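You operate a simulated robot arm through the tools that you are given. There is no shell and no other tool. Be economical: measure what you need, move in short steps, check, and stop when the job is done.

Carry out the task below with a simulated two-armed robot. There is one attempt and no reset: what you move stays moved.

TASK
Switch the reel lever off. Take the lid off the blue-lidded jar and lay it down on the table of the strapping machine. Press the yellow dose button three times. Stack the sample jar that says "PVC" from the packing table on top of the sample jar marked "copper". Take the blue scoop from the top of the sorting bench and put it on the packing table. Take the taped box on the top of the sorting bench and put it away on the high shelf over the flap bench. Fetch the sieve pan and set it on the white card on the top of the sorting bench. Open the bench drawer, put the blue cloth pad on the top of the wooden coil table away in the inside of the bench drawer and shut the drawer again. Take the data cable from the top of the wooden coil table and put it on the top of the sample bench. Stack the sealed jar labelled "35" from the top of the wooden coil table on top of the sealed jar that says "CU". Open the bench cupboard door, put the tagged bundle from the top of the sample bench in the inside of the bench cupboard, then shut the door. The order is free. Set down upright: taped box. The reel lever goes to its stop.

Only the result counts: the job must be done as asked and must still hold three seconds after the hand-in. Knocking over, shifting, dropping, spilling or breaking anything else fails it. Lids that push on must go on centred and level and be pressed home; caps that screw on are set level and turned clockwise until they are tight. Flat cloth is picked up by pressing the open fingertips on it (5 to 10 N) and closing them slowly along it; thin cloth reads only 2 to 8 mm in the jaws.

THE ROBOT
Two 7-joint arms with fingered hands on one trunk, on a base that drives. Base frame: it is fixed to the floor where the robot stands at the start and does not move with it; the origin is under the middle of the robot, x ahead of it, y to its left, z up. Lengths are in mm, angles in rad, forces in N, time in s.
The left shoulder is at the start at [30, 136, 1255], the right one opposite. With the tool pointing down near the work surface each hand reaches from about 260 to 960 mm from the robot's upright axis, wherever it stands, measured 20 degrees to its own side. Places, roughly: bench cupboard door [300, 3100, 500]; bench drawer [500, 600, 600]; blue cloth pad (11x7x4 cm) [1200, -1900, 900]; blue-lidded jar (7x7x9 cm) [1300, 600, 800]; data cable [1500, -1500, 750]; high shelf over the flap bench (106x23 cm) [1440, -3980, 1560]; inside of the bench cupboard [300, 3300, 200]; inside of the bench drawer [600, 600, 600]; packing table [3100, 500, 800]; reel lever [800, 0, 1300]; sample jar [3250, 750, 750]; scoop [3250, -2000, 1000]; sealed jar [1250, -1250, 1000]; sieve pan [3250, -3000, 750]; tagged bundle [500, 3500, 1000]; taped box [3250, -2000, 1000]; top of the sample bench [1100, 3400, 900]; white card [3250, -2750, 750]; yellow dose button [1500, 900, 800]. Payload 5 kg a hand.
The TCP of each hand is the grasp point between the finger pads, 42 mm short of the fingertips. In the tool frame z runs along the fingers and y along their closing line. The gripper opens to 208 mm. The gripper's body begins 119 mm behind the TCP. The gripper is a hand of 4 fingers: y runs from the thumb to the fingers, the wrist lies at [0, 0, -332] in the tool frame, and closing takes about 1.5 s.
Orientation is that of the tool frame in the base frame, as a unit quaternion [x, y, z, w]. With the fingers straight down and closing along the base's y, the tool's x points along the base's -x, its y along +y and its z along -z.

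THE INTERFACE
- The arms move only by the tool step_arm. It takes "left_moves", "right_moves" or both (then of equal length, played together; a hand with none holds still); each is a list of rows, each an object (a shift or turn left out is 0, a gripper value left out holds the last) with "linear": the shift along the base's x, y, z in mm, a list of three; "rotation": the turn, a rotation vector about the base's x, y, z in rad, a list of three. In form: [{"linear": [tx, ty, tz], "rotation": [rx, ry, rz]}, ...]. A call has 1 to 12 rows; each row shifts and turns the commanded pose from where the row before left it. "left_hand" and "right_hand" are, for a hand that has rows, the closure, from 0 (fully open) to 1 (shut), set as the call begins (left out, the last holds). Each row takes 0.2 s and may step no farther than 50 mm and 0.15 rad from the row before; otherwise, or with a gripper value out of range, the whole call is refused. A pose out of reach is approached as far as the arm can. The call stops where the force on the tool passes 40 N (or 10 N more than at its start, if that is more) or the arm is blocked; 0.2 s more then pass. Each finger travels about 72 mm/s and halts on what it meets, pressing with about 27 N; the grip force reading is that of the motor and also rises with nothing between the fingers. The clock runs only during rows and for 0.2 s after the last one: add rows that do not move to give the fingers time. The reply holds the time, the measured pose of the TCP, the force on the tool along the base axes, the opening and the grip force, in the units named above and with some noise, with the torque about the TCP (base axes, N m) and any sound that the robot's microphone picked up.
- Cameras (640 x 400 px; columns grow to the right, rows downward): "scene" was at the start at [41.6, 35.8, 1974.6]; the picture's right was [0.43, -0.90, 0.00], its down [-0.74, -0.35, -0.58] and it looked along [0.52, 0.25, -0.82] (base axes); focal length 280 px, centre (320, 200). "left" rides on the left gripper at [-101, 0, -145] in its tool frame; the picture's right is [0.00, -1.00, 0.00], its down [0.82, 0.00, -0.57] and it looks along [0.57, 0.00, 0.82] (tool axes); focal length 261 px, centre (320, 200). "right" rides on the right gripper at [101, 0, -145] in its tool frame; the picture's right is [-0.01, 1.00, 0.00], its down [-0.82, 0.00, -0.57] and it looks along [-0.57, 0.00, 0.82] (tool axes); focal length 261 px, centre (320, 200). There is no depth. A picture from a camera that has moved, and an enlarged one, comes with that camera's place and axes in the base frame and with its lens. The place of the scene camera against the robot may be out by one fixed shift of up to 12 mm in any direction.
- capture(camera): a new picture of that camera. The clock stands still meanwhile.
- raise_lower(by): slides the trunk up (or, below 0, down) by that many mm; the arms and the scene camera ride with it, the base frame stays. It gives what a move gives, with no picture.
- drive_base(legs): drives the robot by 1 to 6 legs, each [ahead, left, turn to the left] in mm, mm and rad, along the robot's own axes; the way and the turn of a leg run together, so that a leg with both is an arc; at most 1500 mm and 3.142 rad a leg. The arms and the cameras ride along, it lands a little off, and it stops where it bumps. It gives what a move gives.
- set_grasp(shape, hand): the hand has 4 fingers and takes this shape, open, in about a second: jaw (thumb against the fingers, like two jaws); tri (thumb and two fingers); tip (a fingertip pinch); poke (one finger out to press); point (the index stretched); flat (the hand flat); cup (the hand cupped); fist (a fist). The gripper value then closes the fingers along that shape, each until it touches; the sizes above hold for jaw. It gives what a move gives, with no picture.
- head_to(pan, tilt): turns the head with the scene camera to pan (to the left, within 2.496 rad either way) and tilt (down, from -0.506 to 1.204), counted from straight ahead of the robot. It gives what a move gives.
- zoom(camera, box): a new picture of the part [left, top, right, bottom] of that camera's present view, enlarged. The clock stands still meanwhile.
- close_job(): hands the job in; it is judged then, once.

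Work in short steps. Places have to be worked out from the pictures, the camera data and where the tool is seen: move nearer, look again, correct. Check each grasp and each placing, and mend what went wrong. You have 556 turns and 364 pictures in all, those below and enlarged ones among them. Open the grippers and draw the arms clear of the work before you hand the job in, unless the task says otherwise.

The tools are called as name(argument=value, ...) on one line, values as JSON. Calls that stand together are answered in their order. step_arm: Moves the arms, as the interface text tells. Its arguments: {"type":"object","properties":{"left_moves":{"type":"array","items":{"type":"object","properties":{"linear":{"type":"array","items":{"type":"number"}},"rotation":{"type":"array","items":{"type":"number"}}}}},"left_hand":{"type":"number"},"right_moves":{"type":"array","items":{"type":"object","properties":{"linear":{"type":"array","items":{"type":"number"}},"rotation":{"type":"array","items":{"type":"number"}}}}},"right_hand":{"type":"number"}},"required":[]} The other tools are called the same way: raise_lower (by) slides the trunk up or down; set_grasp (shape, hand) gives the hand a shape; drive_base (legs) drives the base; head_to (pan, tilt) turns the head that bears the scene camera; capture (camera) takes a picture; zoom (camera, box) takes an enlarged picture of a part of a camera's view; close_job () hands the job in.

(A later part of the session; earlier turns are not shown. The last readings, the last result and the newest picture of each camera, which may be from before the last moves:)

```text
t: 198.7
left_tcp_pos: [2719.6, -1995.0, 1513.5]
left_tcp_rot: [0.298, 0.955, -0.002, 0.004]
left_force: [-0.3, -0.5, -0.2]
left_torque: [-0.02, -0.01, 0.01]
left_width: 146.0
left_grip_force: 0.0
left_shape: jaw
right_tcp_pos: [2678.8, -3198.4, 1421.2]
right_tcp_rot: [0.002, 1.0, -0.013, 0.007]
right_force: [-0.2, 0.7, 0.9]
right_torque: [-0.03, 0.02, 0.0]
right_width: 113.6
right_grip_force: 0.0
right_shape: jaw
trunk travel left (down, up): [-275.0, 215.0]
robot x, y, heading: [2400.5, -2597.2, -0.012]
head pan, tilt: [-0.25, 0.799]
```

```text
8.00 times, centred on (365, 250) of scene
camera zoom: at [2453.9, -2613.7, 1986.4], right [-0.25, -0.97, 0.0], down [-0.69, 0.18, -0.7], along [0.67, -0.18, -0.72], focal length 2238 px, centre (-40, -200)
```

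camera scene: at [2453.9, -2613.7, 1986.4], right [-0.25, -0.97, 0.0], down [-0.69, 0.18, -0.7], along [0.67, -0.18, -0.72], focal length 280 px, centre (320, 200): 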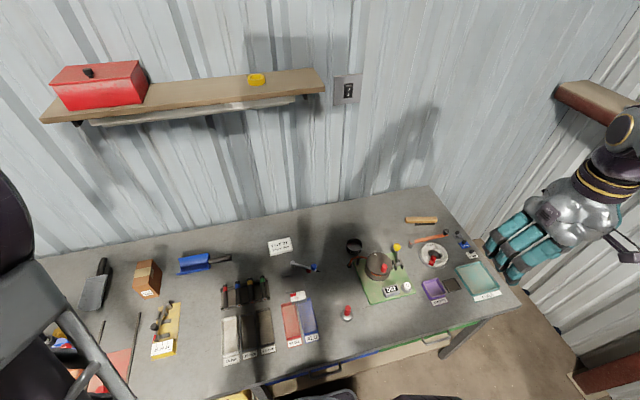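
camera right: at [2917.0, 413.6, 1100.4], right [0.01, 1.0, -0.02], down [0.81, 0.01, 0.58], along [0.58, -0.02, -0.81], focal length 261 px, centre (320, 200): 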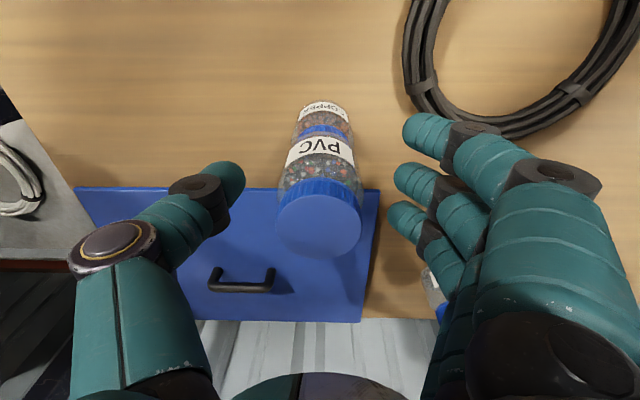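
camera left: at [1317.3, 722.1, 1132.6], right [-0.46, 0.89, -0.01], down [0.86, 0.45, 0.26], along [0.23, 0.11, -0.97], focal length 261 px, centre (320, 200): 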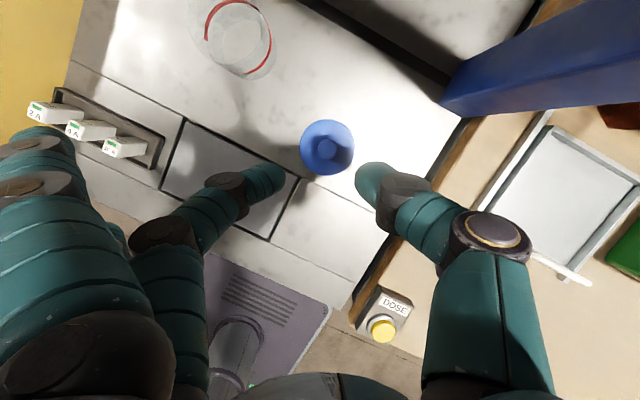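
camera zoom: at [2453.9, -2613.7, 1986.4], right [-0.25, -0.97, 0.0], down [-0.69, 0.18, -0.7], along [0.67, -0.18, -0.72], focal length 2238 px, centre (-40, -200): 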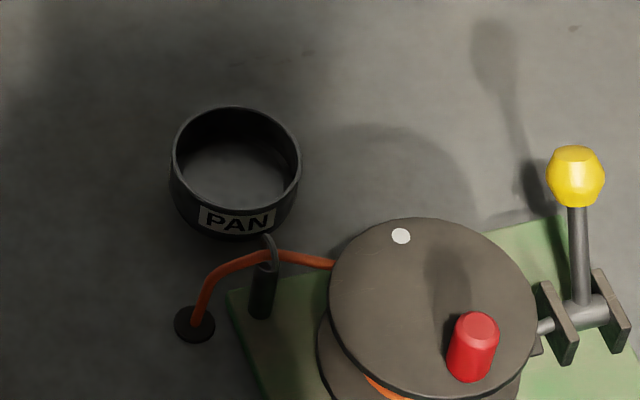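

The sieve pan (PAN) is at ≈(3144,-2965), the card at ≈(3250,-2631), bench ≈865. I set the right hand to the fingertip pinch and go above the pan.

set_grasp(hand="right", shape="tip")

step_arm(right_hand=0.42, right_moves=[{"linear": [40, 20, -15]}, {"linear": [40, 20, -15]}, {"linear": [40, 20, -15]}, {"linear": [40, 20, -15]}, {"linear": [40, 20, -15]}, {"linear": [40, 20, -15]}, {"linear": [40, 20, -15]}, {"linear": [40, 20, -15]}, {"linear": [40, 20, -15]}, {"linear": [40, 20, -15]}, {"linear": [40, 20, -15]}, {"linear": [20, 10, -40]}])

capture(camera="right")

capture(camera="scene")

```text
t: 199.6
left_tcp_pos: [2718.9, -1996.2, 1515.8]
left_tcp_rot: [0.298, 0.954, -0.001, 0.004]
left_force: [-0.2, -0.5, 0.1]
left_torque: [-0.04, 0.04, -0.01]
left_width: 145.8
left_grip_force: 0.1
left_shape: jaw
right_tcp_pos: [2679.2, -3198.0, 1420.4]
right_tcp_rot: [0.003, 1.0, -0.012, 0.006]
right_force: [0.6, 0.1, -0.1]
right_torque: [0.0, 0.0, 0.01]
right_width: 207.9
right_grip_force: 0.1
right_shape: tip
trunk travel left (down, up): [-275.0, 215.0]
robot x, y, heading: [2399.5, -2599.7, -0.004]
head pan, tilt: [-0.25, 0.799]
```

```text
t: 202.2
left_tcp_pos: [2722.6, -1995.9, 1514.7]
left_tcp_rot: [0.299, 0.954, -0.001, 0.003]
left_force: [1.0, 0.2, 0.0]
left_torque: [0.08, 0.17, -0.01]
left_width: 146.1
left_grip_force: 0.0
left_shape: jaw
right_tcp_pos: [3141.4, -2970.2, 1215.7]
right_tcp_rot: [0.003, 1.0, -0.012, 0.006]
right_force: [1.5, -1.3, -0.5]
right_torque: [0.07, 0.15, 0.02]
right_width: 121.5
right_grip_force: 0.0
right_shape: tip
trunk travel left (down, up): [-275.0, 215.0]
robot x, y, heading: [2398.7, -2598.3, -0.006]
head pan, tilt: [-0.25, 0.799]
```

```text
246 pictures are left
camera right: at [3039.9, -2966.8, 1360.6], right [0.01, 1.0, -0.02], down [0.81, 0.0, 0.58], along [0.58, -0.03, -0.81], focal length 261 px, centre (320, 200)
```

right: 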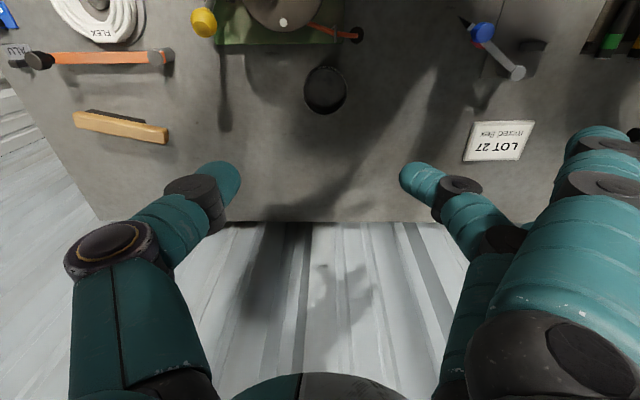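

```text
245 pictures are left
camera scene: at [2456.3, -2615.1, 1986.2], right [-0.25, -0.97, 0.0], down [-0.69, 0.18, -0.7], along [0.67, -0.18, -0.72], focal length 280 px, centre (320, 200)
```

scene: 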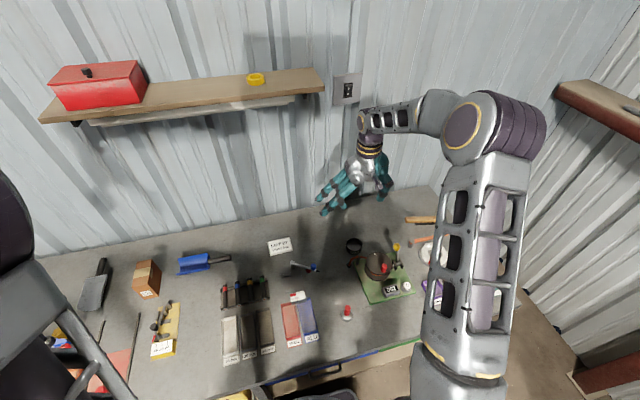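

Hand camera agrees: pan (3142,-2969), card (3249,-2629). I descend over the pan.

step_arm(right_moves=[{"linear": [0, 1, -45]}, {"linear": [0, 0, -45]}, {"linear": [0, 0, -45]}, {"linear": [0, 0, -45]}, {"linear": [0, 0, -40]}, {"linear": [0, 0, -30]}])

capture(camera="right")

```text
t: 203.6
left_tcp_pos: [2719.9, -1995.6, 1514.3]
left_tcp_rot: [0.298, 0.955, -0.001, 0.004]
left_force: [1.5, -0.2, 0.3]
left_torque: [0.0, 0.1, -0.01]
left_width: 145.8
left_grip_force: 0.1
left_shape: jaw
right_tcp_pos: [3141.7, -2970.6, 966.8]
right_tcp_rot: [0.002, 1.0, -0.013, 0.006]
right_force: [1.4, -0.6, 1.2]
right_torque: [0.05, 0.14, -0.01]
right_width: 121.4
right_grip_force: 0.2
right_shape: tip
trunk travel left (down, up): [-275.0, 215.0]
robot x, y, heading: [2402.4, -2599.6, -0.011]
head pan, tilt: [-0.25, 0.799]
```

```text
244 pictures are left
camera right: at [3039.8, -2966.3, 1111.1], right [0.01, 1.0, -0.02], down [0.81, 0.01, 0.58], along [0.58, -0.03, -0.81], focal length 261 px, centre (320, 200)
```

right: 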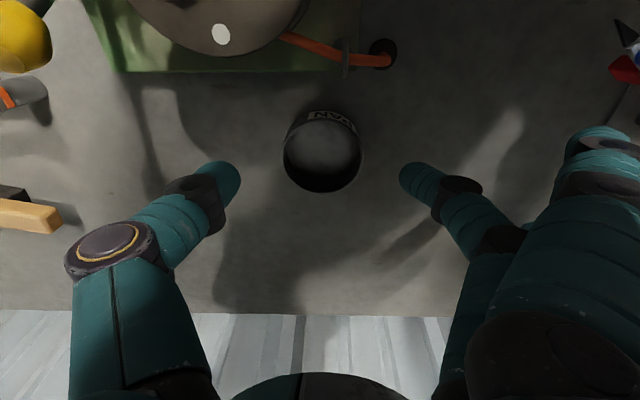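

step_arm(right_moves=[{"linear": [-1, -2, -20]}, {"linear": [0, 0, -14]}, {"linear": [0, 0, -10]}])

step_arm(right_hand=1, right_moves=[{}, {}, {}, {}, {}, {}, {}])

capture(camera="right")

```text
t: 204.4
left_tcp_pos: [2718.9, -1994.8, 1514.4]
left_tcp_rot: [0.298, 0.955, 0.0, 0.004]
left_force: [0.6, -0.1, -0.2]
left_torque: [-0.01, 0.03, 0.01]
left_width: 146.0
left_grip_force: 0.1
left_shape: jaw
right_tcp_pos: [3139.1, -2971.7, 925.1]
right_tcp_rot: [0.003, 1.0, -0.012, 0.006]
right_force: [-0.1, -0.3, 0.3]
right_torque: [0.05, 0.01, 0.0]
right_width: 121.3
right_grip_force: 0.1
right_shape: tip
trunk travel left (down, up): [-275.0, 215.0]
robot x, y, heading: [2396.5, -2598.2, -0.004]
head pan, tilt: [-0.25, 0.799]
```

```text
t: 206.0
left_tcp_pos: [2719.4, -1995.8, 1514.9]
left_tcp_rot: [0.298, 0.955, -0.001, 0.004]
left_force: [-0.8, 0.2, -0.1]
left_torque: [0.01, -0.03, 0.03]
left_width: 145.7
left_grip_force: 0.0
left_shape: jaw
right_tcp_pos: [3137.8, -2970.9, 926.4]
right_tcp_rot: [0.002, 1.0, -0.012, 0.006]
right_force: [0.8, -0.4, 0.5]
right_torque: [0.0, -0.01, -0.02]
right_width: 66.4
right_grip_force: 27.1
right_shape: tip
trunk travel left (down, up): [-275.0, 215.0]
robot x, y, heading: [2399.7, -2594.2, -0.008]
head pan, tilt: [-0.25, 0.799]
```

```text
243 pictures are left
camera right: at [3036.3, -2967.3, 1069.2], right [0.01, 1.0, -0.02], down [0.81, 0.01, 0.58], along [0.58, -0.03, -0.81], focal length 261 px, centre (320, 200)
```

right: 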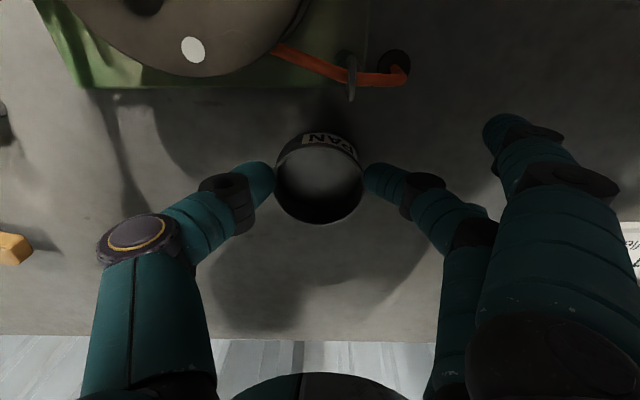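

Gripped at 66 mm. I lift gently and check.

step_arm(right_moves=[{"linear": [0, 0, 5]}, {"linear": [0, 0, 10]}, {"linear": [0, 0, 20]}, {"linear": [0, 0, 30]}, {"linear": [0, 0, 35]}, {}])

capture(camera="right")

```text
t: 207.4
left_tcp_pos: [2720.2, -1996.3, 1514.6]
left_tcp_rot: [0.298, 0.955, -0.002, 0.005]
left_force: [0.7, -0.7, 0.3]
left_torque: [0.03, 0.06, 0.0]
left_width: 146.1
left_grip_force: 0.1
left_shape: jaw
right_tcp_pos: [3140.5, -2973.1, 1025.2]
right_tcp_rot: [0.002, 1.0, -0.013, 0.005]
right_force: [0.3, 0.2, -0.6]
right_torque: [0.03, 0.04, 0.0]
right_width: 66.5
right_grip_force: 27.2
right_shape: tip
trunk travel left (down, up): [-275.0, 215.0]
robot x, y, heading: [2397.5, -2598.8, -0.007]
head pan, tilt: [-0.25, 0.799]
```

```text
242 pictures are left
camera right: at [3039.2, -2969.2, 1168.6], right [0.01, 1.0, -0.02], down [0.81, 0.01, 0.58], along [0.58, -0.03, -0.81], focal length 261 px, centre (320, 200)
```

right: 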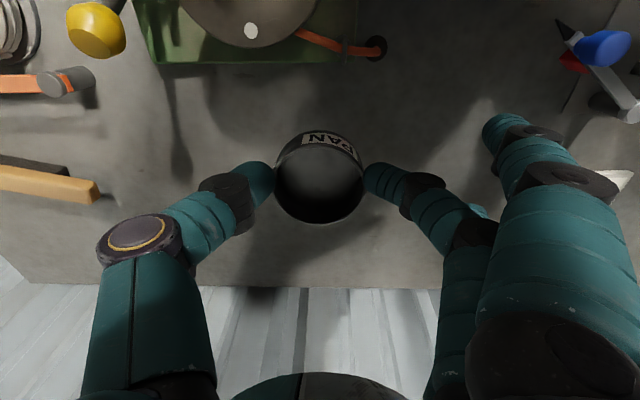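

step_arm(right_moves=[{"linear": [12, 38, 0]}, {"linear": [12, 38, 0]}, {"linear": [12, 38, 0]}, {"linear": [12, 38, 0]}, {"linear": [12, 38, 0]}, {"linear": [12, 38, 0]}, {"linear": [12, 38, 0]}, {"linear": [12, 38, 0]}, {"linear": [13, 41, 0]}, {}])

capture(camera="right")

zoom(camera="scene", box=[220, 190, 380, 290])

```text
t: 209.6
left_tcp_pos: [2720.1, -1997.0, 1515.4]
left_tcp_rot: [0.298, 0.954, 0.0, 0.005]
left_force: [-1.1, -1.6, 1.0]
left_torque: [0.14, -0.04, 0.02]
left_width: 146.2
left_grip_force: 0.1
left_shape: jaw
right_tcp_pos: [3247.0, -2630.6, 1024.5]
right_tcp_rot: [0.004, 1.0, -0.011, 0.006]
right_force: [0.6, -1.3, -0.4]
right_torque: [0.09, -0.01, 0.03]
right_width: 65.9
right_grip_force: 26.8
right_shape: tip
trunk travel left (down, up): [-275.0, 215.0]
robot x, y, heading: [2398.2, -2598.8, -0.005]
head pan, tilt: [-0.25, 0.799]
```

```text
241 pictures are left
camera right: at [3144.2, -2626.9, 1168.3], right [0.01, 1.0, -0.02], down [0.81, 0.0, 0.58], along [0.58, -0.03, -0.81], focal length 261 px, centre (320, 200)
```

right: 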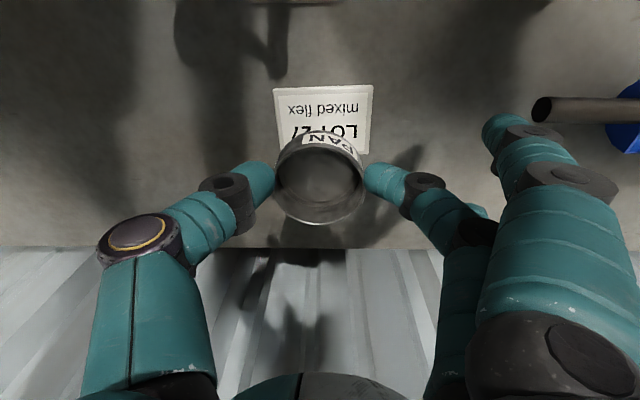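

```text
4.00 times, centred on (300, 240) of scene
camera zoom: at [2453.0, -2616.5, 1986.4], right [-0.25, -0.97, 0.0], down [-0.69, 0.18, -0.7], along [0.67, -0.18, -0.72], focal length 1119 px, centre (400, 40)
```

zoom: 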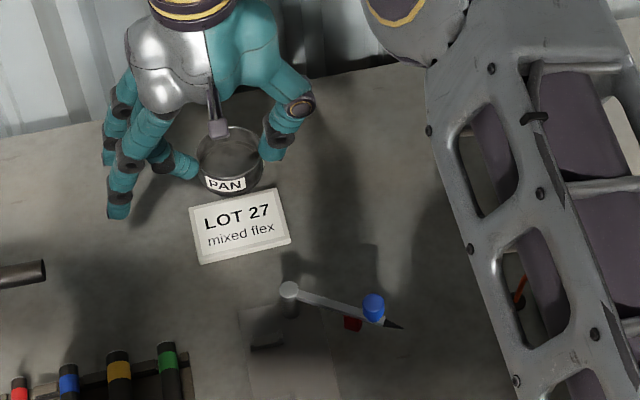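

step_arm(right_moves=[{"linear": [1, 0, -30]}, {"linear": [1, 0, -25]}, {"linear": [0, 0, -20]}, {"linear": [0, 0, -8]}, {"linear": [0, 0, -5]}, {"linear": [0, 0, -3]}, {"linear": [0, 0, -3]}])

capture(camera="right")

```text
t: 211.2
left_tcp_pos: [2716.8, -1994.5, 1515.3]
left_tcp_rot: [0.298, 0.954, -0.001, 0.005]
left_force: [0.1, 0.4, -0.8]
left_torque: [0.01, 0.04, -0.02]
left_width: 145.9
left_grip_force: 0.1
left_shape: jaw
right_tcp_pos: [3249.8, -2626.8, 933.3]
right_tcp_rot: [0.003, 1.0, -0.012, 0.008]
right_force: [-2.6, -0.6, 23.9]
right_torque: [-0.53, 0.01, -0.04]
right_width: 66.8
right_grip_force: 26.9
right_shape: tip
trunk travel left (down, up): [-275.0, 215.0]
robot x, y, heading: [2396.9, -2596.2, -0.005]
head pan, tilt: [-0.25, 0.799]
```

```text
239 pictures are left
camera right: at [3146.1, -2623.4, 1077.3], right [0.01, 1.0, -0.02], down [0.81, 0.0, 0.58], along [0.58, -0.03, -0.81], focal length 261 px, centre (320, 200)
```

right: 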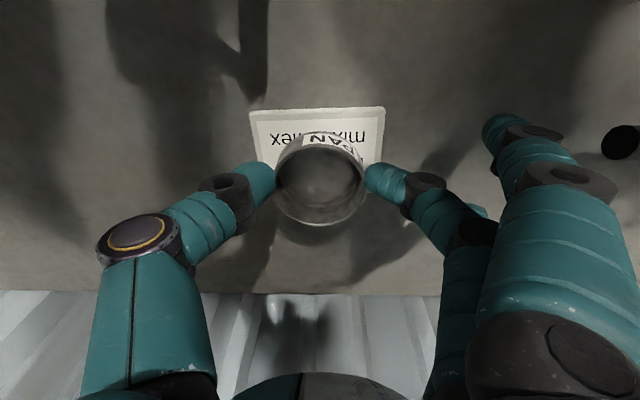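

On the card, centred. I release and lift.

step_arm(right_hand=0.6, right_moves=[{"linear": [0, 0, 1]}, {}, {}, {}])

step_arm(right_hand=0.42, right_moves=[{}, {}, {"linear": [0, 0, 15]}, {"linear": [0, 0, 35]}, {"linear": [0, 0, 45]}, {"linear": [0, 0, 45]}, {"linear": [0, 0, 45]}, {"linear": [0, 0, 45]}, {"linear": [0, 0, 45]}])

capture(camera="right")

zoom(camera="scene", box=[200, 205, 400, 330])

```text
t: 212.2
left_tcp_pos: [2720.3, -1994.5, 1514.4]
left_tcp_rot: [0.298, 0.955, -0.001, 0.005]
left_force: [0.3, -0.3, -0.5]
left_torque: [0.02, 0.06, 0.03]
left_width: 146.3
left_grip_force: 0.1
left_shape: jaw
right_tcp_pos: [3247.9, -2626.7, 931.3]
right_tcp_rot: [0.002, 1.0, -0.012, 0.004]
right_force: [0.5, 1.3, 0.5]
right_torque: [-0.03, 0.03, 0.0]
right_width: 82.3
right_grip_force: 0.1
right_shape: tip
trunk travel left (down, up): [-275.0, 215.0]
robot x, y, heading: [2396.7, -2599.3, -0.013]
head pan, tilt: [-0.25, 0.799]
```

```text
t: 214.2
left_tcp_pos: [2717.5, -1996.3, 1515.6]
left_tcp_rot: [0.298, 0.955, -0.001, 0.005]
left_force: [-0.8, -0.4, 0.6]
left_torque: [0.0, -0.12, 0.04]
left_width: 146.2
left_grip_force: 0.0
left_shape: jaw
right_tcp_pos: [3249.5, -2626.7, 1206.1]
right_tcp_rot: [0.003, 1.0, -0.012, 0.007]
right_force: [-0.8, -0.7, -1.5]
right_torque: [-0.02, -0.11, 0.04]
right_width: 120.0
right_grip_force: 0.1
right_shape: tip
trunk travel left (down, up): [-275.0, 215.0]
robot x, y, heading: [2399.2, -2600.6, -0.008]
head pan, tilt: [-0.25, 0.799]
```

```text
238 pictures are left
camera right: at [3147.2, -2623.8, 1349.7], right [0.01, 1.0, -0.02], down [0.81, 0.01, 0.58], along [0.58, -0.03, -0.81], focal length 261 px, centre (320, 200)
```

right: 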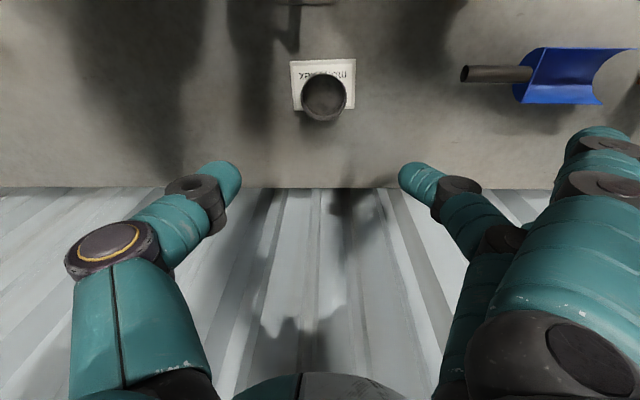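

```text
3.20 times, centred on (300, 268) of scene
camera zoom: at [2451.9, -2615.0, 1986.5], right [-0.25, -0.97, 0.0], down [-0.69, 0.18, -0.7], along [0.68, -0.18, -0.72], focal length 895 px, centre (384, -16)
```

zoom: 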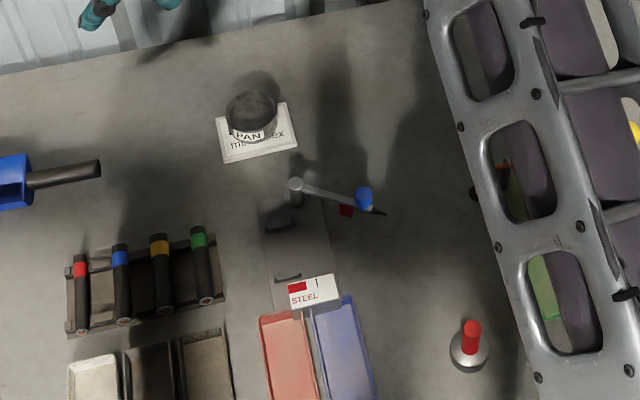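

Sieve pan sits on the card. Next, I drive left to stand before the taped box and scoop.

step_arm(right_moves=[{"linear": [-40, -10, 20]}, {"linear": [-40, -10, 20]}, {"linear": [-40, -10, 20]}, {"linear": [-40, -10, 20]}, {"linear": [-40, -10, 20]}, {"linear": [-40, -10, 20]}, {"linear": [-40, -15, 20]}, {"linear": [-40, -20, 20]}, {"linear": [-40, -20, 20]}, {"linear": [-40, -20, 20]}])

drive_base(legs=[[0, 450, 0.008]])

head_to(pan=0, tilt=0.8)

capture(camera="scene")

```text
t: 216.4
left_tcp_pos: [2715.3, -1994.8, 1516.2]
left_tcp_rot: [0.298, 0.955, -0.002, 0.006]
left_force: [-2.0, 0.8, 0.7]
left_torque: [0.01, -0.23, 0.05]
left_width: 146.1
left_grip_force: 0.0
left_shape: jaw
right_tcp_pos: [2844.8, -2760.8, 1408.7]
right_tcp_rot: [0.002, 1.0, -0.013, 0.006]
right_force: [-0.9, -0.2, 0.5]
right_torque: [0.03, -0.15, 0.0]
right_width: 119.9
right_grip_force: 0.0
right_shape: tip
trunk travel left (down, up): [-275.0, 215.0]
robot x, y, heading: [2400.7, -2596.2, -0.004]
head pan, tilt: [-0.25, 0.799]
```

```text
t: 219.1
left_tcp_pos: [2718.5, -1529.5, 1515.0]
left_tcp_rot: [0.296, 0.955, -0.002, 0.004]
left_force: [-0.5, 0.0, -0.6]
left_torque: [-0.03, 0.01, 0.01]
left_width: 146.0
left_grip_force: 0.1
left_shape: jaw
right_tcp_pos: [2852.5, -2297.5, 1408.4]
right_tcp_rot: [0.001, 1.0, -0.012, 0.006]
right_force: [-0.5, -0.3, -0.1]
right_torque: [0.0, 0.03, -0.03]
right_width: 119.9
right_grip_force: 0.1
right_shape: tip
trunk travel left (down, up): [-275.0, 215.0]
robot x, y, heading: [2400.8, -2131.7, -0.005]
head pan, tilt: [-0.25, 0.799]
```

```text
t: 219.9
left_tcp_pos: [2718.4, -1531.1, 1515.2]
left_tcp_rot: [0.297, 0.955, -0.001, 0.004]
left_force: [0.5, -0.3, 0.2]
left_torque: [-0.02, 0.0, -0.02]
left_width: 146.1
left_grip_force: 0.0
left_shape: jaw
right_tcp_pos: [2851.5, -2296.1, 1407.0]
right_tcp_rot: [0.0, 1.0, -0.012, 0.006]
right_force: [-0.9, 0.4, 0.8]
right_torque: [0.0, -0.02, -0.03]
right_width: 119.9
right_grip_force: 0.0
right_shape: tip
trunk travel left (down, up): [-275.0, 215.0]
robot x, y, heading: [2398.6, -2130.5, 0.002]
head pan, tilt: [0.0, 0.799]
```

```text
236 pictures are left
camera scene: at [2457.9, -2131.3, 1986.4], right [0.0, -1.0, 0.0], down [-0.72, 0.0, -0.7], along [0.7, 0.0, -0.72], focal length 280 px, centre (320, 200)
```

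scene: 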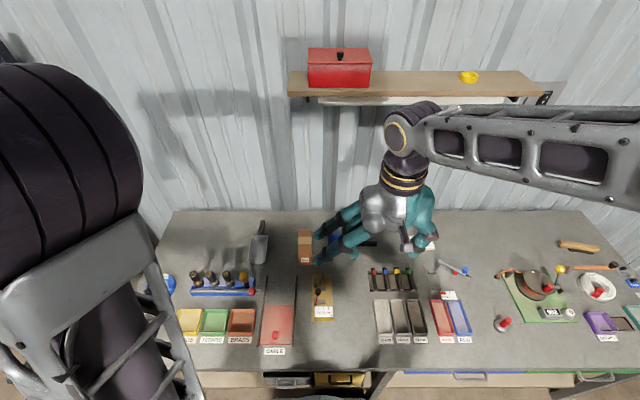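

Box ≈(3200,-2062). I bring the left hand (straightened) toward it, keeping high first.

step_arm(left_hand=0.4, left_moves=[{"linear": [30, -30, -10], "rotation": [0, 0, 0.06]}, {"linear": [30, -30, -10], "rotation": [0, 0, 0.06]}, {"linear": [30, -30, -10], "rotation": [0, 0, 0.06]}, {"linear": [30, -30, -10], "rotation": [0, 0, 0.06]}, {"linear": [30, -30, -10], "rotation": [0, 0, 0.06]}, {"linear": [30, -30, -10], "rotation": [0, 0, 0.06]}, {"linear": [30, -30, -10], "rotation": [0, 0, 0.06]}, {"linear": [30, -30, -10], "rotation": [0, 0, 0.06]}, {"linear": [30, -30, -10], "rotation": [0, 0, 0.06]}, {"linear": [30, -30, -10], "rotation": [0, 0, 0.06]}])

capture(camera="scene")

```text
t: 222.1
left_tcp_pos: [3022.3, -1833.2, 1410.7]
left_tcp_rot: [-0.001, 1.0, 0.0, 0.003]
left_force: [0.8, -0.3, -0.8]
left_torque: [0.0, 0.11, 0.02]
left_width: 125.3
left_grip_force: 0.0
left_shape: jaw
right_tcp_pos: [2853.5, -2297.4, 1407.1]
right_tcp_rot: [-0.001, 1.0, -0.013, 0.004]
right_force: [1.1, -0.5, 0.9]
right_torque: [0.03, 0.09, -0.03]
right_width: 119.7
right_grip_force: 0.1
right_shape: tip
trunk travel left (down, up): [-275.0, 215.0]
robot x, y, heading: [2401.6, -2137.0, 0.002]
head pan, tilt: [0.0, 0.799]
```

```text
235 pictures are left
camera scene: at [2460.1, -2132.0, 1986.3], right [0.0, -1.0, 0.0], down [-0.72, 0.0, -0.7], along [0.7, 0.0, -0.72], focal length 280 px, centre (320, 200)
```

scene: 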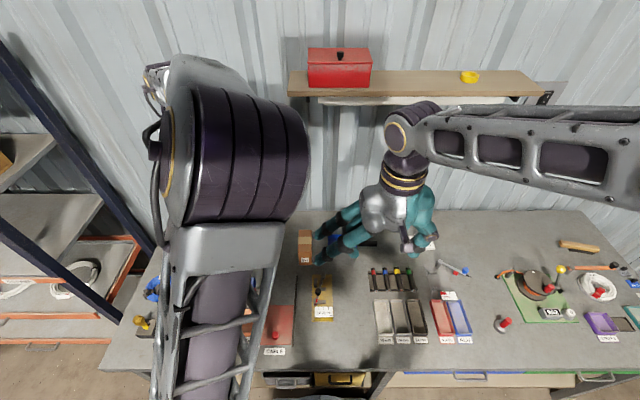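

step_arm(left_moves=[{"linear": [25, -35, -20]}, {"linear": [25, -35, -20]}, {"linear": [25, -35, -20]}, {"linear": [25, -35, -20]}, {"linear": [25, -35, -20]}, {"linear": [25, -35, -20]}, {"linear": [20, -19, -30]}, {"linear": [0, 0, -45]}, {"linear": [0, 0, -45]}], right_moves=[{"linear": [0, -40, 0]}, {"linear": [0, -40, 0]}, {"linear": [0, -40, 0]}, {"linear": [0, -40, 0]}, {"linear": [0, -40, 0]}, {}, {}, {}, {}])

capture(camera="left")

capture(camera="scene")

```text
t: 224.1
left_tcp_pos: [3188.8, -2060.6, 1175.5]
left_tcp_rot: [0.001, 1.0, 0.0, 0.004]
left_force: [1.9, -0.1, 0.9]
left_torque: [0.03, 0.19, -0.02]
left_width: 124.9
left_grip_force: 0.1
left_shape: jaw
right_tcp_pos: [2853.8, -2496.7, 1409.0]
right_tcp_rot: [0.001, 1.0, -0.013, 0.005]
right_force: [0.4, -0.4, -0.4]
right_torque: [0.0, 0.09, -0.05]
right_width: 120.1
right_grip_force: 0.1
right_shape: tip
trunk travel left (down, up): [-275.0, 215.0]
robot x, y, heading: [2400.4, -2136.9, -0.004]
head pan, tilt: [0.0, 0.799]
```

```text
234 pictures are left
camera left: at [3288.3, -2060.9, 1320.3], right [0.0, -1.0, 0.0], down [-0.83, 0.0, 0.56], along [-0.56, 0.0, -0.83], focal length 261 px, centre (320, 200)
```

left: 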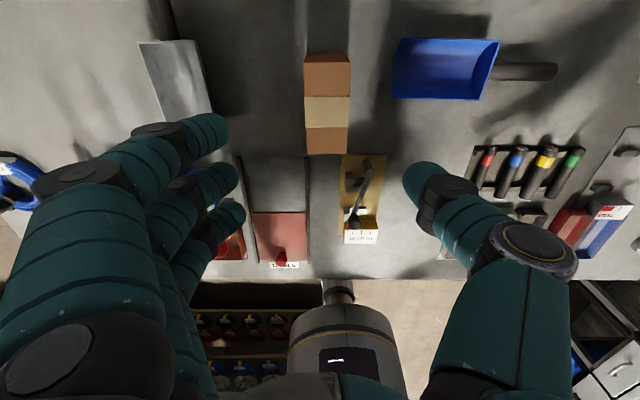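

```text
233 pictures are left
camera scene: at [2460.3, -2132.0, 1986.3], right [0.0, -1.0, 0.0], down [-0.72, 0.0, -0.7], along [0.7, 0.0, -0.72], focal length 280 px, centre (320, 200)
```

scene: 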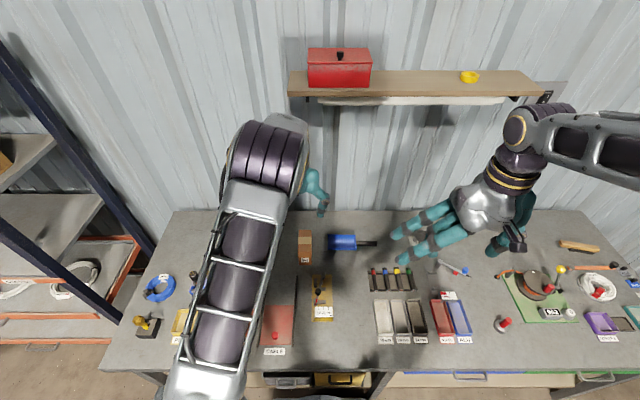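

zoom(camera="scene", box=[270, 210, 400, 290])

```text
4.92 times, centred on (335, 250) of scene
camera zoom: at [2460.3, -2132.0, 1986.3], right [0.0, -1.0, 0.0], down [-0.72, 0.0, -0.7], along [0.7, 0.0, -0.72], focal length 1378 px, centre (246, -46)
```

zoom: 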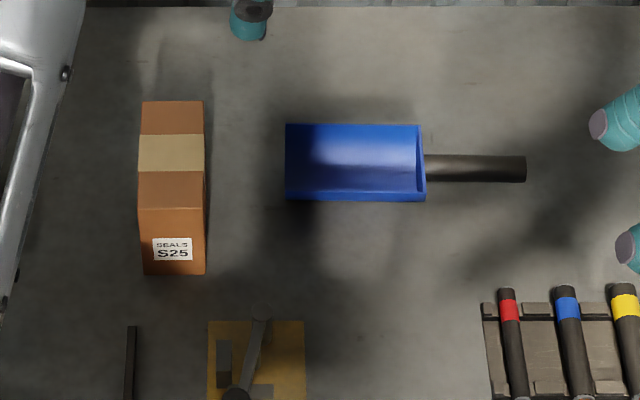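

Box: x 3134–3256, y≈-2069, top z≈976. I align the left hand and lower it around the box.

step_arm(left_moves=[{"linear": [6, -8, -40]}, {"linear": [0, 0, -45]}, {"linear": [0, 0, -45]}])

capture(camera="left")

```text
t: 224.9
left_tcp_pos: [3197.8, -2067.9, 1044.4]
left_tcp_rot: [0.001, 1.0, -0.001, 0.005]
left_force: [2.2, 0.7, 0.8]
left_torque: [0.02, 0.22, 0.01]
left_width: 125.3
left_grip_force: 0.2
left_shape: jaw
right_tcp_pos: [2854.7, -2496.5, 1408.8]
right_tcp_rot: [0.0, 1.0, -0.012, 0.005]
right_force: [0.5, -0.4, -0.1]
right_torque: [-0.01, 0.14, 0.01]
right_width: 120.2
right_grip_force: 0.1
right_shape: tip
trunk travel left (down, up): [-275.0, 215.0]
robot x, y, heading: [2398.4, -2132.1, -0.001]
head pan, tilt: [0.0, 0.799]
```

```text
231 pictures are left
camera left: at [3296.5, -2068.5, 1190.4], right [0.0, -1.0, 0.0], down [-0.83, 0.0, 0.56], along [-0.56, 0.0, -0.83], focal length 261 px, centre (320, 200)
```

left: 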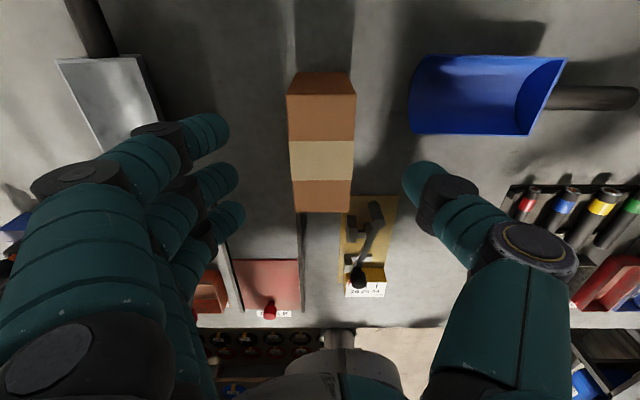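

step_arm(left_moves=[{"linear": [-2, -1, -40]}, {"linear": [0, 0, -35]}, {"linear": [0, 0, -25]}, {}])

step_arm(left_hand=1, left_moves=[{}, {}, {}, {}, {}, {}])

capture(camera="left")

```text
t: 225.9
left_tcp_pos: [3191.4, -2069.3, 945.4]
left_tcp_rot: [0.0, 1.0, 0.0, 0.004]
left_force: [0.2, -0.1, 0.2]
left_torque: [-0.01, 0.01, 0.01]
left_width: 125.2
left_grip_force: 0.0
left_shape: jaw
right_tcp_pos: [2852.3, -2494.9, 1408.3]
right_tcp_rot: [0.001, 1.0, -0.012, 0.006]
right_force: [-0.5, -0.1, -0.1]
right_torque: [-0.01, 0.0, -0.02]
right_width: 120.3
right_grip_force: 0.0
right_shape: tip
trunk travel left (down, up): [-275.0, 215.0]
robot x, y, heading: [2400.3, -2137.2, -0.0]
head pan, tilt: [0.0, 0.799]
```

```text
t: 227.3
left_tcp_pos: [3192.7, -2068.6, 945.0]
left_tcp_rot: [0.0, 1.0, 0.001, 0.004]
left_force: [0.1, 0.0, 0.8]
left_torque: [0.04, -0.01, -0.01]
left_width: 52.3
left_grip_force: 27.5
left_shape: jaw
right_tcp_pos: [2850.4, -2495.9, 1409.5]
right_tcp_rot: [0.001, 1.0, -0.011, 0.006]
right_force: [-0.4, 0.9, 0.4]
right_torque: [-0.03, -0.01, 0.01]
right_width: 120.3
right_grip_force: 0.0
right_shape: tip
trunk travel left (down, up): [-275.0, 215.0]
robot x, y, heading: [2401.9, -2138.6, -0.001]
head pan, tilt: [0.0, 0.799]
```

```text
230 pictures are left
camera left: at [3291.1, -2068.5, 1090.5], right [0.0, -1.0, 0.0], down [-0.83, 0.0, 0.56], along [-0.56, 0.0, -0.83], focal length 261 px, centre (320, 200)
```

left: 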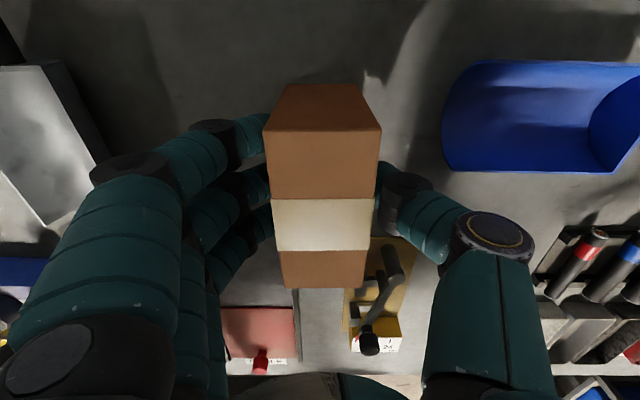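

Box gripped (52 mm). I lift it well clear and check, then fetch the scoop with the right hand.

step_arm(left_moves=[{"linear": [0, 0, 8]}, {"linear": [0, 0, 20]}, {"linear": [0, 0, 40]}, {"linear": [0, 0, 45]}, {"linear": [-10, 0, 45]}, {"linear": [-25, 10, 40]}, {"linear": [-25, 10, 40]}, {"linear": [-25, 10, 40]}, {"linear": [-25, 10, 40]}, {"linear": [-25, 10, 40]}])

capture(camera="left")

capture(camera="scene")

```text
t: 229.5
left_tcp_pos: [3053.3, -2017.2, 1306.6]
left_tcp_rot: [0.001, 1.0, 0.0, 0.005]
left_force: [-1.0, 0.6, -2.8]
left_torque: [-0.07, -0.12, -0.01]
left_width: 52.5
left_grip_force: 27.2
left_shape: jaw
right_tcp_pos: [2850.5, -2494.9, 1410.4]
right_tcp_rot: [0.001, 1.0, -0.012, 0.007]
right_force: [-1.1, 0.3, 0.9]
right_torque: [-0.07, -0.15, 0.03]
right_width: 120.2
right_grip_force: 0.0
right_shape: tip
trunk travel left (down, up): [-275.0, 215.0]
robot x, y, heading: [2399.5, -2137.0, 0.001]
head pan, tilt: [0.0, 0.799]
```

```text
229 pictures are left
camera left: at [3152.9, -2016.8, 1451.4], right [0.0, -1.0, 0.0], down [-0.83, 0.0, 0.56], along [-0.56, 0.0, -0.83], focal length 261 px, centre (320, 200)
```

left: 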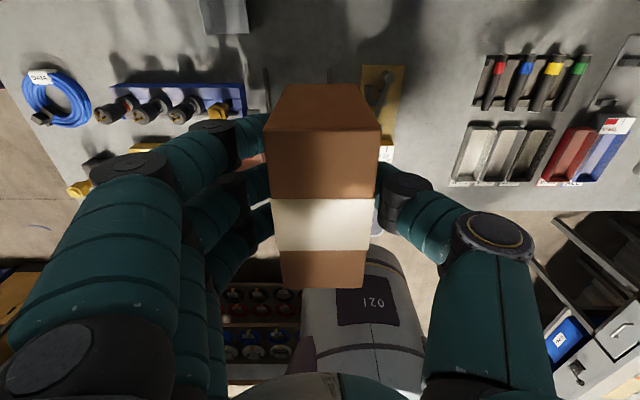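

```text
228 pictures are left
camera scene: at [2455.1, -2130.0, 1986.5], right [0.0, -1.0, 0.0], down [-0.72, 0.0, -0.7], along [0.7, 0.0, -0.72], focal length 280 px, centre (320, 200)
```

scene: 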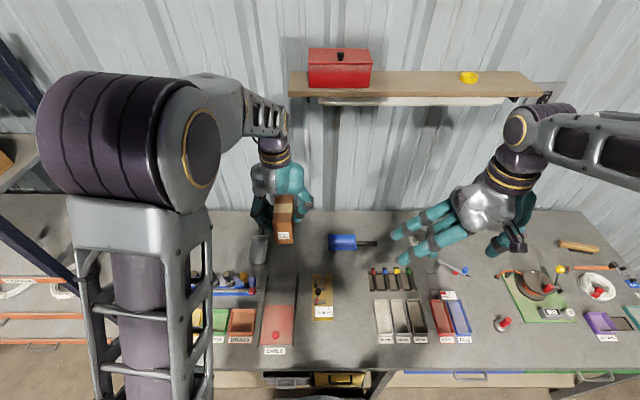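

Box is held level. The scoop's handle lies along y, so I yaw the right hand by 90° in free space.

step_arm(right_moves=[{"rotation": [0, 0, 0.14]}, {"rotation": [0, 0, 0.14]}, {"rotation": [0, 0, 0.14]}, {"rotation": [0, 0, 0.14]}, {"rotation": [0, 0, 0.14]}, {"rotation": [0, 0, 0.14]}, {"rotation": [0, 0, 0.14]}, {"rotation": [0, 0, 0.14]}, {"rotation": [0, 0, 0.14]}, {"rotation": [0, 0, 0.14]}, {"rotation": [0, 0, 0.14]}, {"rotation": [0, 0, 0.03]}], right_hand=0.7)

capture(camera="scene")

capture(camera="right")

```text
t: 232.3
left_tcp_pos: [3057.8, -2010.6, 1302.5]
left_tcp_rot: [-0.001, 1.0, -0.001, 0.004]
left_force: [0.9, 4.7, -3.7]
left_torque: [-0.45, 0.13, -0.01]
left_width: 52.5
left_grip_force: 27.0
left_shape: jaw
right_tcp_pos: [2841.1, -2520.0, 1399.7]
right_tcp_rot: [-0.683, 0.731, 0.003, 0.002]
right_force: [1.8, 3.0, -0.5]
right_torque: [-0.45, 0.18, -0.02]
right_width: 62.4
right_grip_force: 0.0
right_shape: tip
trunk travel left (down, up): [-275.0, 215.0]
robot x, y, heading: [2401.0, -2136.8, 0.003]
head pan, tilt: [0.0, 0.799]
stopped in row 12 (right hand): the arm was blocked; the commanded pose is now the measured one
```

```text
227 pictures are left
camera scene: at [2461.4, -2123.0, 1986.3], right [0.0, -1.0, 0.0], down [-0.72, 0.0, -0.7], along [0.7, 0.0, -0.72], focal length 280 px, centre (320, 200)
```

scene: 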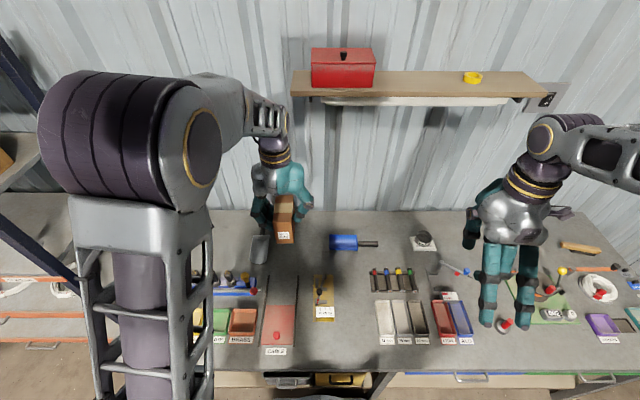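

```text
226 pictures are left
camera right: at [2834.9, -2621.9, 1542.2], right [-1.0, 0.07, 0.0], down [0.06, 0.81, 0.58], along [0.04, 0.58, -0.82], focal length 261 px, centre (320, 200)
```

right: 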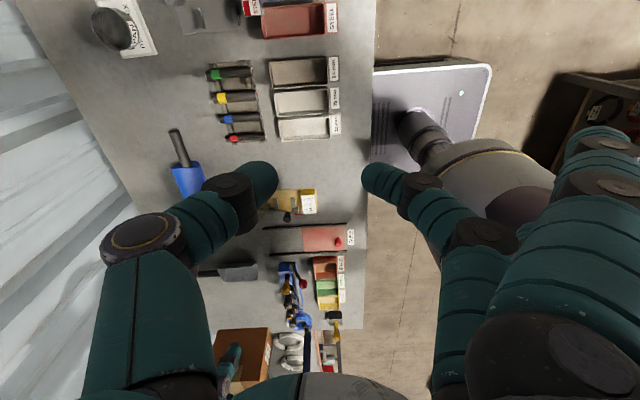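

step_arm(right_moves=[{"linear": [40, 17, -10]}, {"linear": [40, 17, -10]}, {"linear": [40, 17, -10]}, {"linear": [40, 17, -10]}, {"linear": [40, 17, -10]}, {"linear": [40, 17, -10]}, {"linear": [40, 17, -10]}, {"linear": [40, 17, -20]}, {"linear": [40, 17, -20]}, {"linear": [38, 15, -28]}, {"linear": [0, 0, -48]}, {"linear": [0, 0, -48]}])

capture(camera="right")

capture(camera="scene")

```text
t: 234.9
left_tcp_pos: [3056.4, -2020.6, 1303.9]
left_tcp_rot: [0.001, 1.0, 0.0, 0.005]
left_force: [-0.5, -2.2, -2.2]
left_torque: [0.24, 0.05, -0.02]
left_width: 52.4
left_grip_force: 26.6
left_shape: jaw
right_tcp_pos: [3112.6, -2455.7, 1138.4]
right_tcp_rot: [-0.682, 0.731, 0.004, 0.004]
right_force: [0.3, 0.2, 0.2]
right_torque: [0.08, 0.07, 0.0]
right_width: 62.5
right_grip_force: 0.1
right_shape: tip
right hand out of reach, approached as far as the arm can: row 6, 7, 8, 9, 10
trunk travel left (down, up): [-275.0, 215.0]
robot x, y, heading: [2403.7, -2137.8, -0.01]
head pan, tilt: [0.0, 0.799]
```

```text
225 pictures are left
camera right: at [3106.0, -2558.8, 1282.5], right [-1.0, 0.07, 0.0], down [0.06, 0.81, 0.58], along [0.04, 0.58, -0.81], focal length 261 px, centre (320, 200)
```

right: 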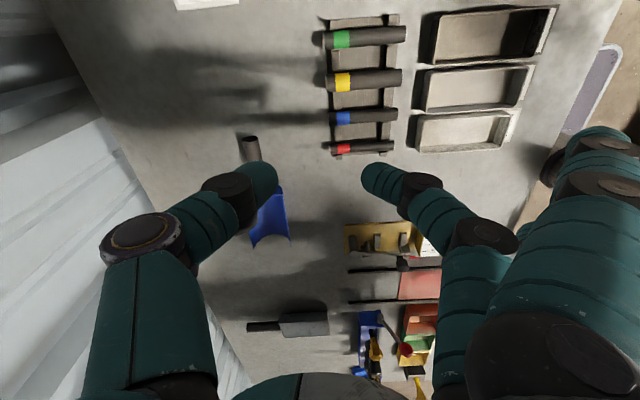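

```text
224 pictures are left
camera scene: at [2459.5, -2134.0, 1986.3], right [0.0, -1.0, 0.0], down [-0.72, 0.0, -0.7], along [0.7, 0.0, -0.72], focal length 280 px, centre (320, 200)
```

scene: 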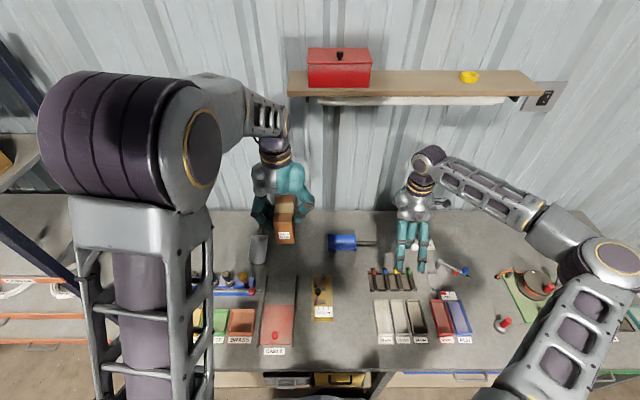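

step_arm(right_moves=[{"linear": [0, 0, -40]}, {"linear": [0, 0, -40]}, {"linear": [32, 26, 0]}, {"linear": [32, 26, 0]}, {"linear": [32, 26, 0]}, {"linear": [32, 26, 0]}, {}])

capture(camera="right")

zoom(camera="scene", box=[290, 190, 450, 290])

```text
t: 236.5
left_tcp_pos: [3056.7, -2018.1, 1305.1]
left_tcp_rot: [0.001, 1.0, 0.0, 0.005]
left_force: [0.0, 0.6, -2.9]
left_torque: [0.01, 0.0, 0.0]
left_width: 52.2
left_grip_force: 27.3
left_shape: jaw
right_tcp_pos: [3135.4, -2431.6, 1060.3]
right_tcp_rot: [-0.682, 0.731, 0.004, 0.003]
right_force: [0.3, -0.2, 0.0]
right_torque: [0.0, -0.03, -0.02]
right_width: 62.3
right_grip_force: 0.0
right_shape: tip
right hand out of reach, approached as far as the arm can: row 3, 4, 5, 6
trunk travel left (down, up): [-275.0, 215.0]
robot x, y, heading: [2396.8, -2133.0, -0.005]
head pan, tilt: [0.0, 0.799]
```

```text
223 pictures are left
camera right: at [3128.6, -2536.4, 1203.1], right [-1.0, 0.07, 0.0], down [0.06, 0.81, 0.58], along [0.04, 0.58, -0.81], focal length 261 px, centre (320, 200)
```

right: 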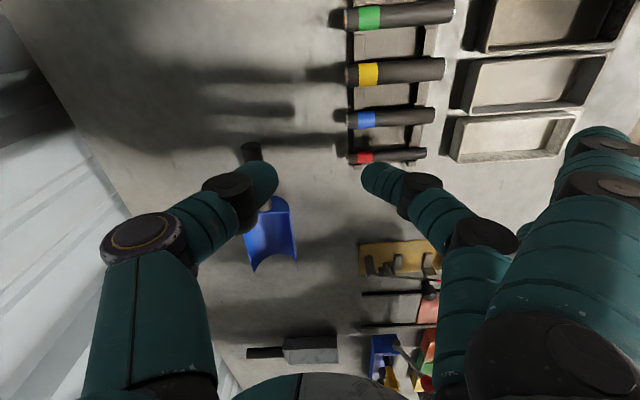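

```text
4.00 times, centred on (370, 240) of scene
camera zoom: at [2458.0, -2131.8, 1986.4], right [0.0, -1.0, 0.0], down [-0.72, 0.0, -0.7], along [0.7, 0.0, -0.72], focal length 1119 px, centre (120, 40)
```

zoom: 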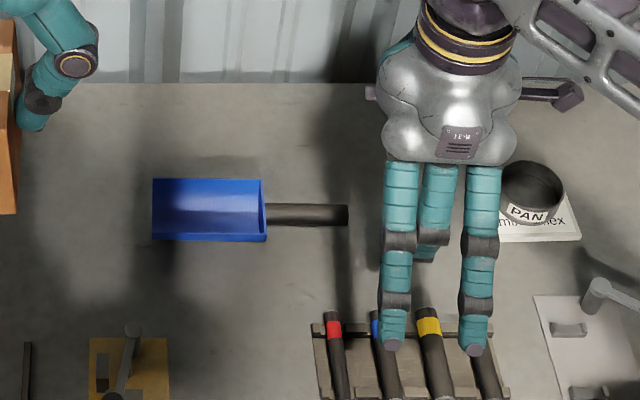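

Reach is limited with this yaw. Pitching the hand forward 0.4 rad brings the wrist nearer; I do it slowly here.

step_arm(right_moves=[{"rotation": [0, -0.06, 0]}, {"rotation": [0, -0.06, 0]}, {"rotation": [0, -0.06, 0]}, {"rotation": [0, -0.06, 0]}, {"rotation": [0, -0.06, 0]}, {"rotation": [0, -0.06, 0]}, {"rotation": [0, -0.04, 0]}, {"linear": [25, 20, 0]}, {"linear": [25, 20, 0]}, {"linear": [25, 20, 0]}, {"linear": [25, 20, 0]}, {}])

capture(camera="right")

capture(camera="scene")

```text
t: 239.1
left_tcp_pos: [3055.7, -2018.5, 1304.6]
left_tcp_rot: [0.002, 1.0, 0.0, 0.005]
left_force: [-0.5, -0.2, -2.8]
left_torque: [0.01, -0.03, -0.02]
left_width: 52.2
left_grip_force: 27.1
left_shape: jaw
right_tcp_pos: [3222.0, -2365.3, 1056.8]
right_tcp_rot: [-0.669, 0.717, -0.131, 0.149]
right_force: [-0.2, -0.4, -0.1]
right_torque: [0.05, -0.03, -0.01]
right_width: 62.5
right_grip_force: 0.1
right_shape: tip
right hand out of reach, approached as far as the arm can: row 11
trunk travel left (down, up): [-275.0, 215.0]
robot x, y, heading: [2400.5, -2139.5, -0.003]
head pan, tilt: [0.0, 0.799]
```

```text
221 pictures are left
camera right: at [3159.2, -2468.3, 1185.8], right [-0.92, 0.07, -0.39], down [-0.17, 0.81, 0.56], along [0.36, 0.58, -0.73], focal length 261 px, centre (320, 200)
```

right: 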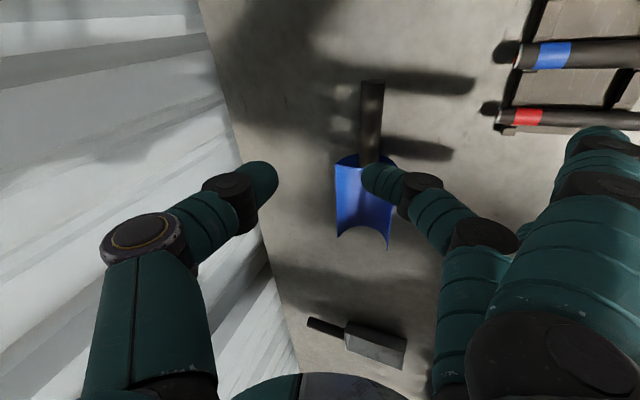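

```text
220 pictures are left
camera scene: at [2457.7, -2132.1, 1986.5], right [0.0, -1.0, 0.0], down [-0.72, 0.0, -0.7], along [0.7, 0.0, -0.72], focal length 280 px, centre (320, 200)
```

scene: 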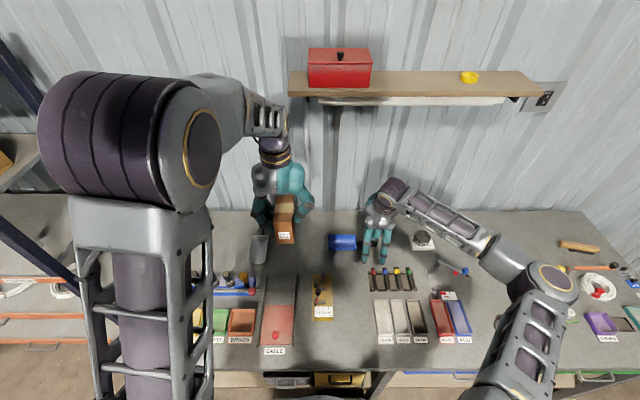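

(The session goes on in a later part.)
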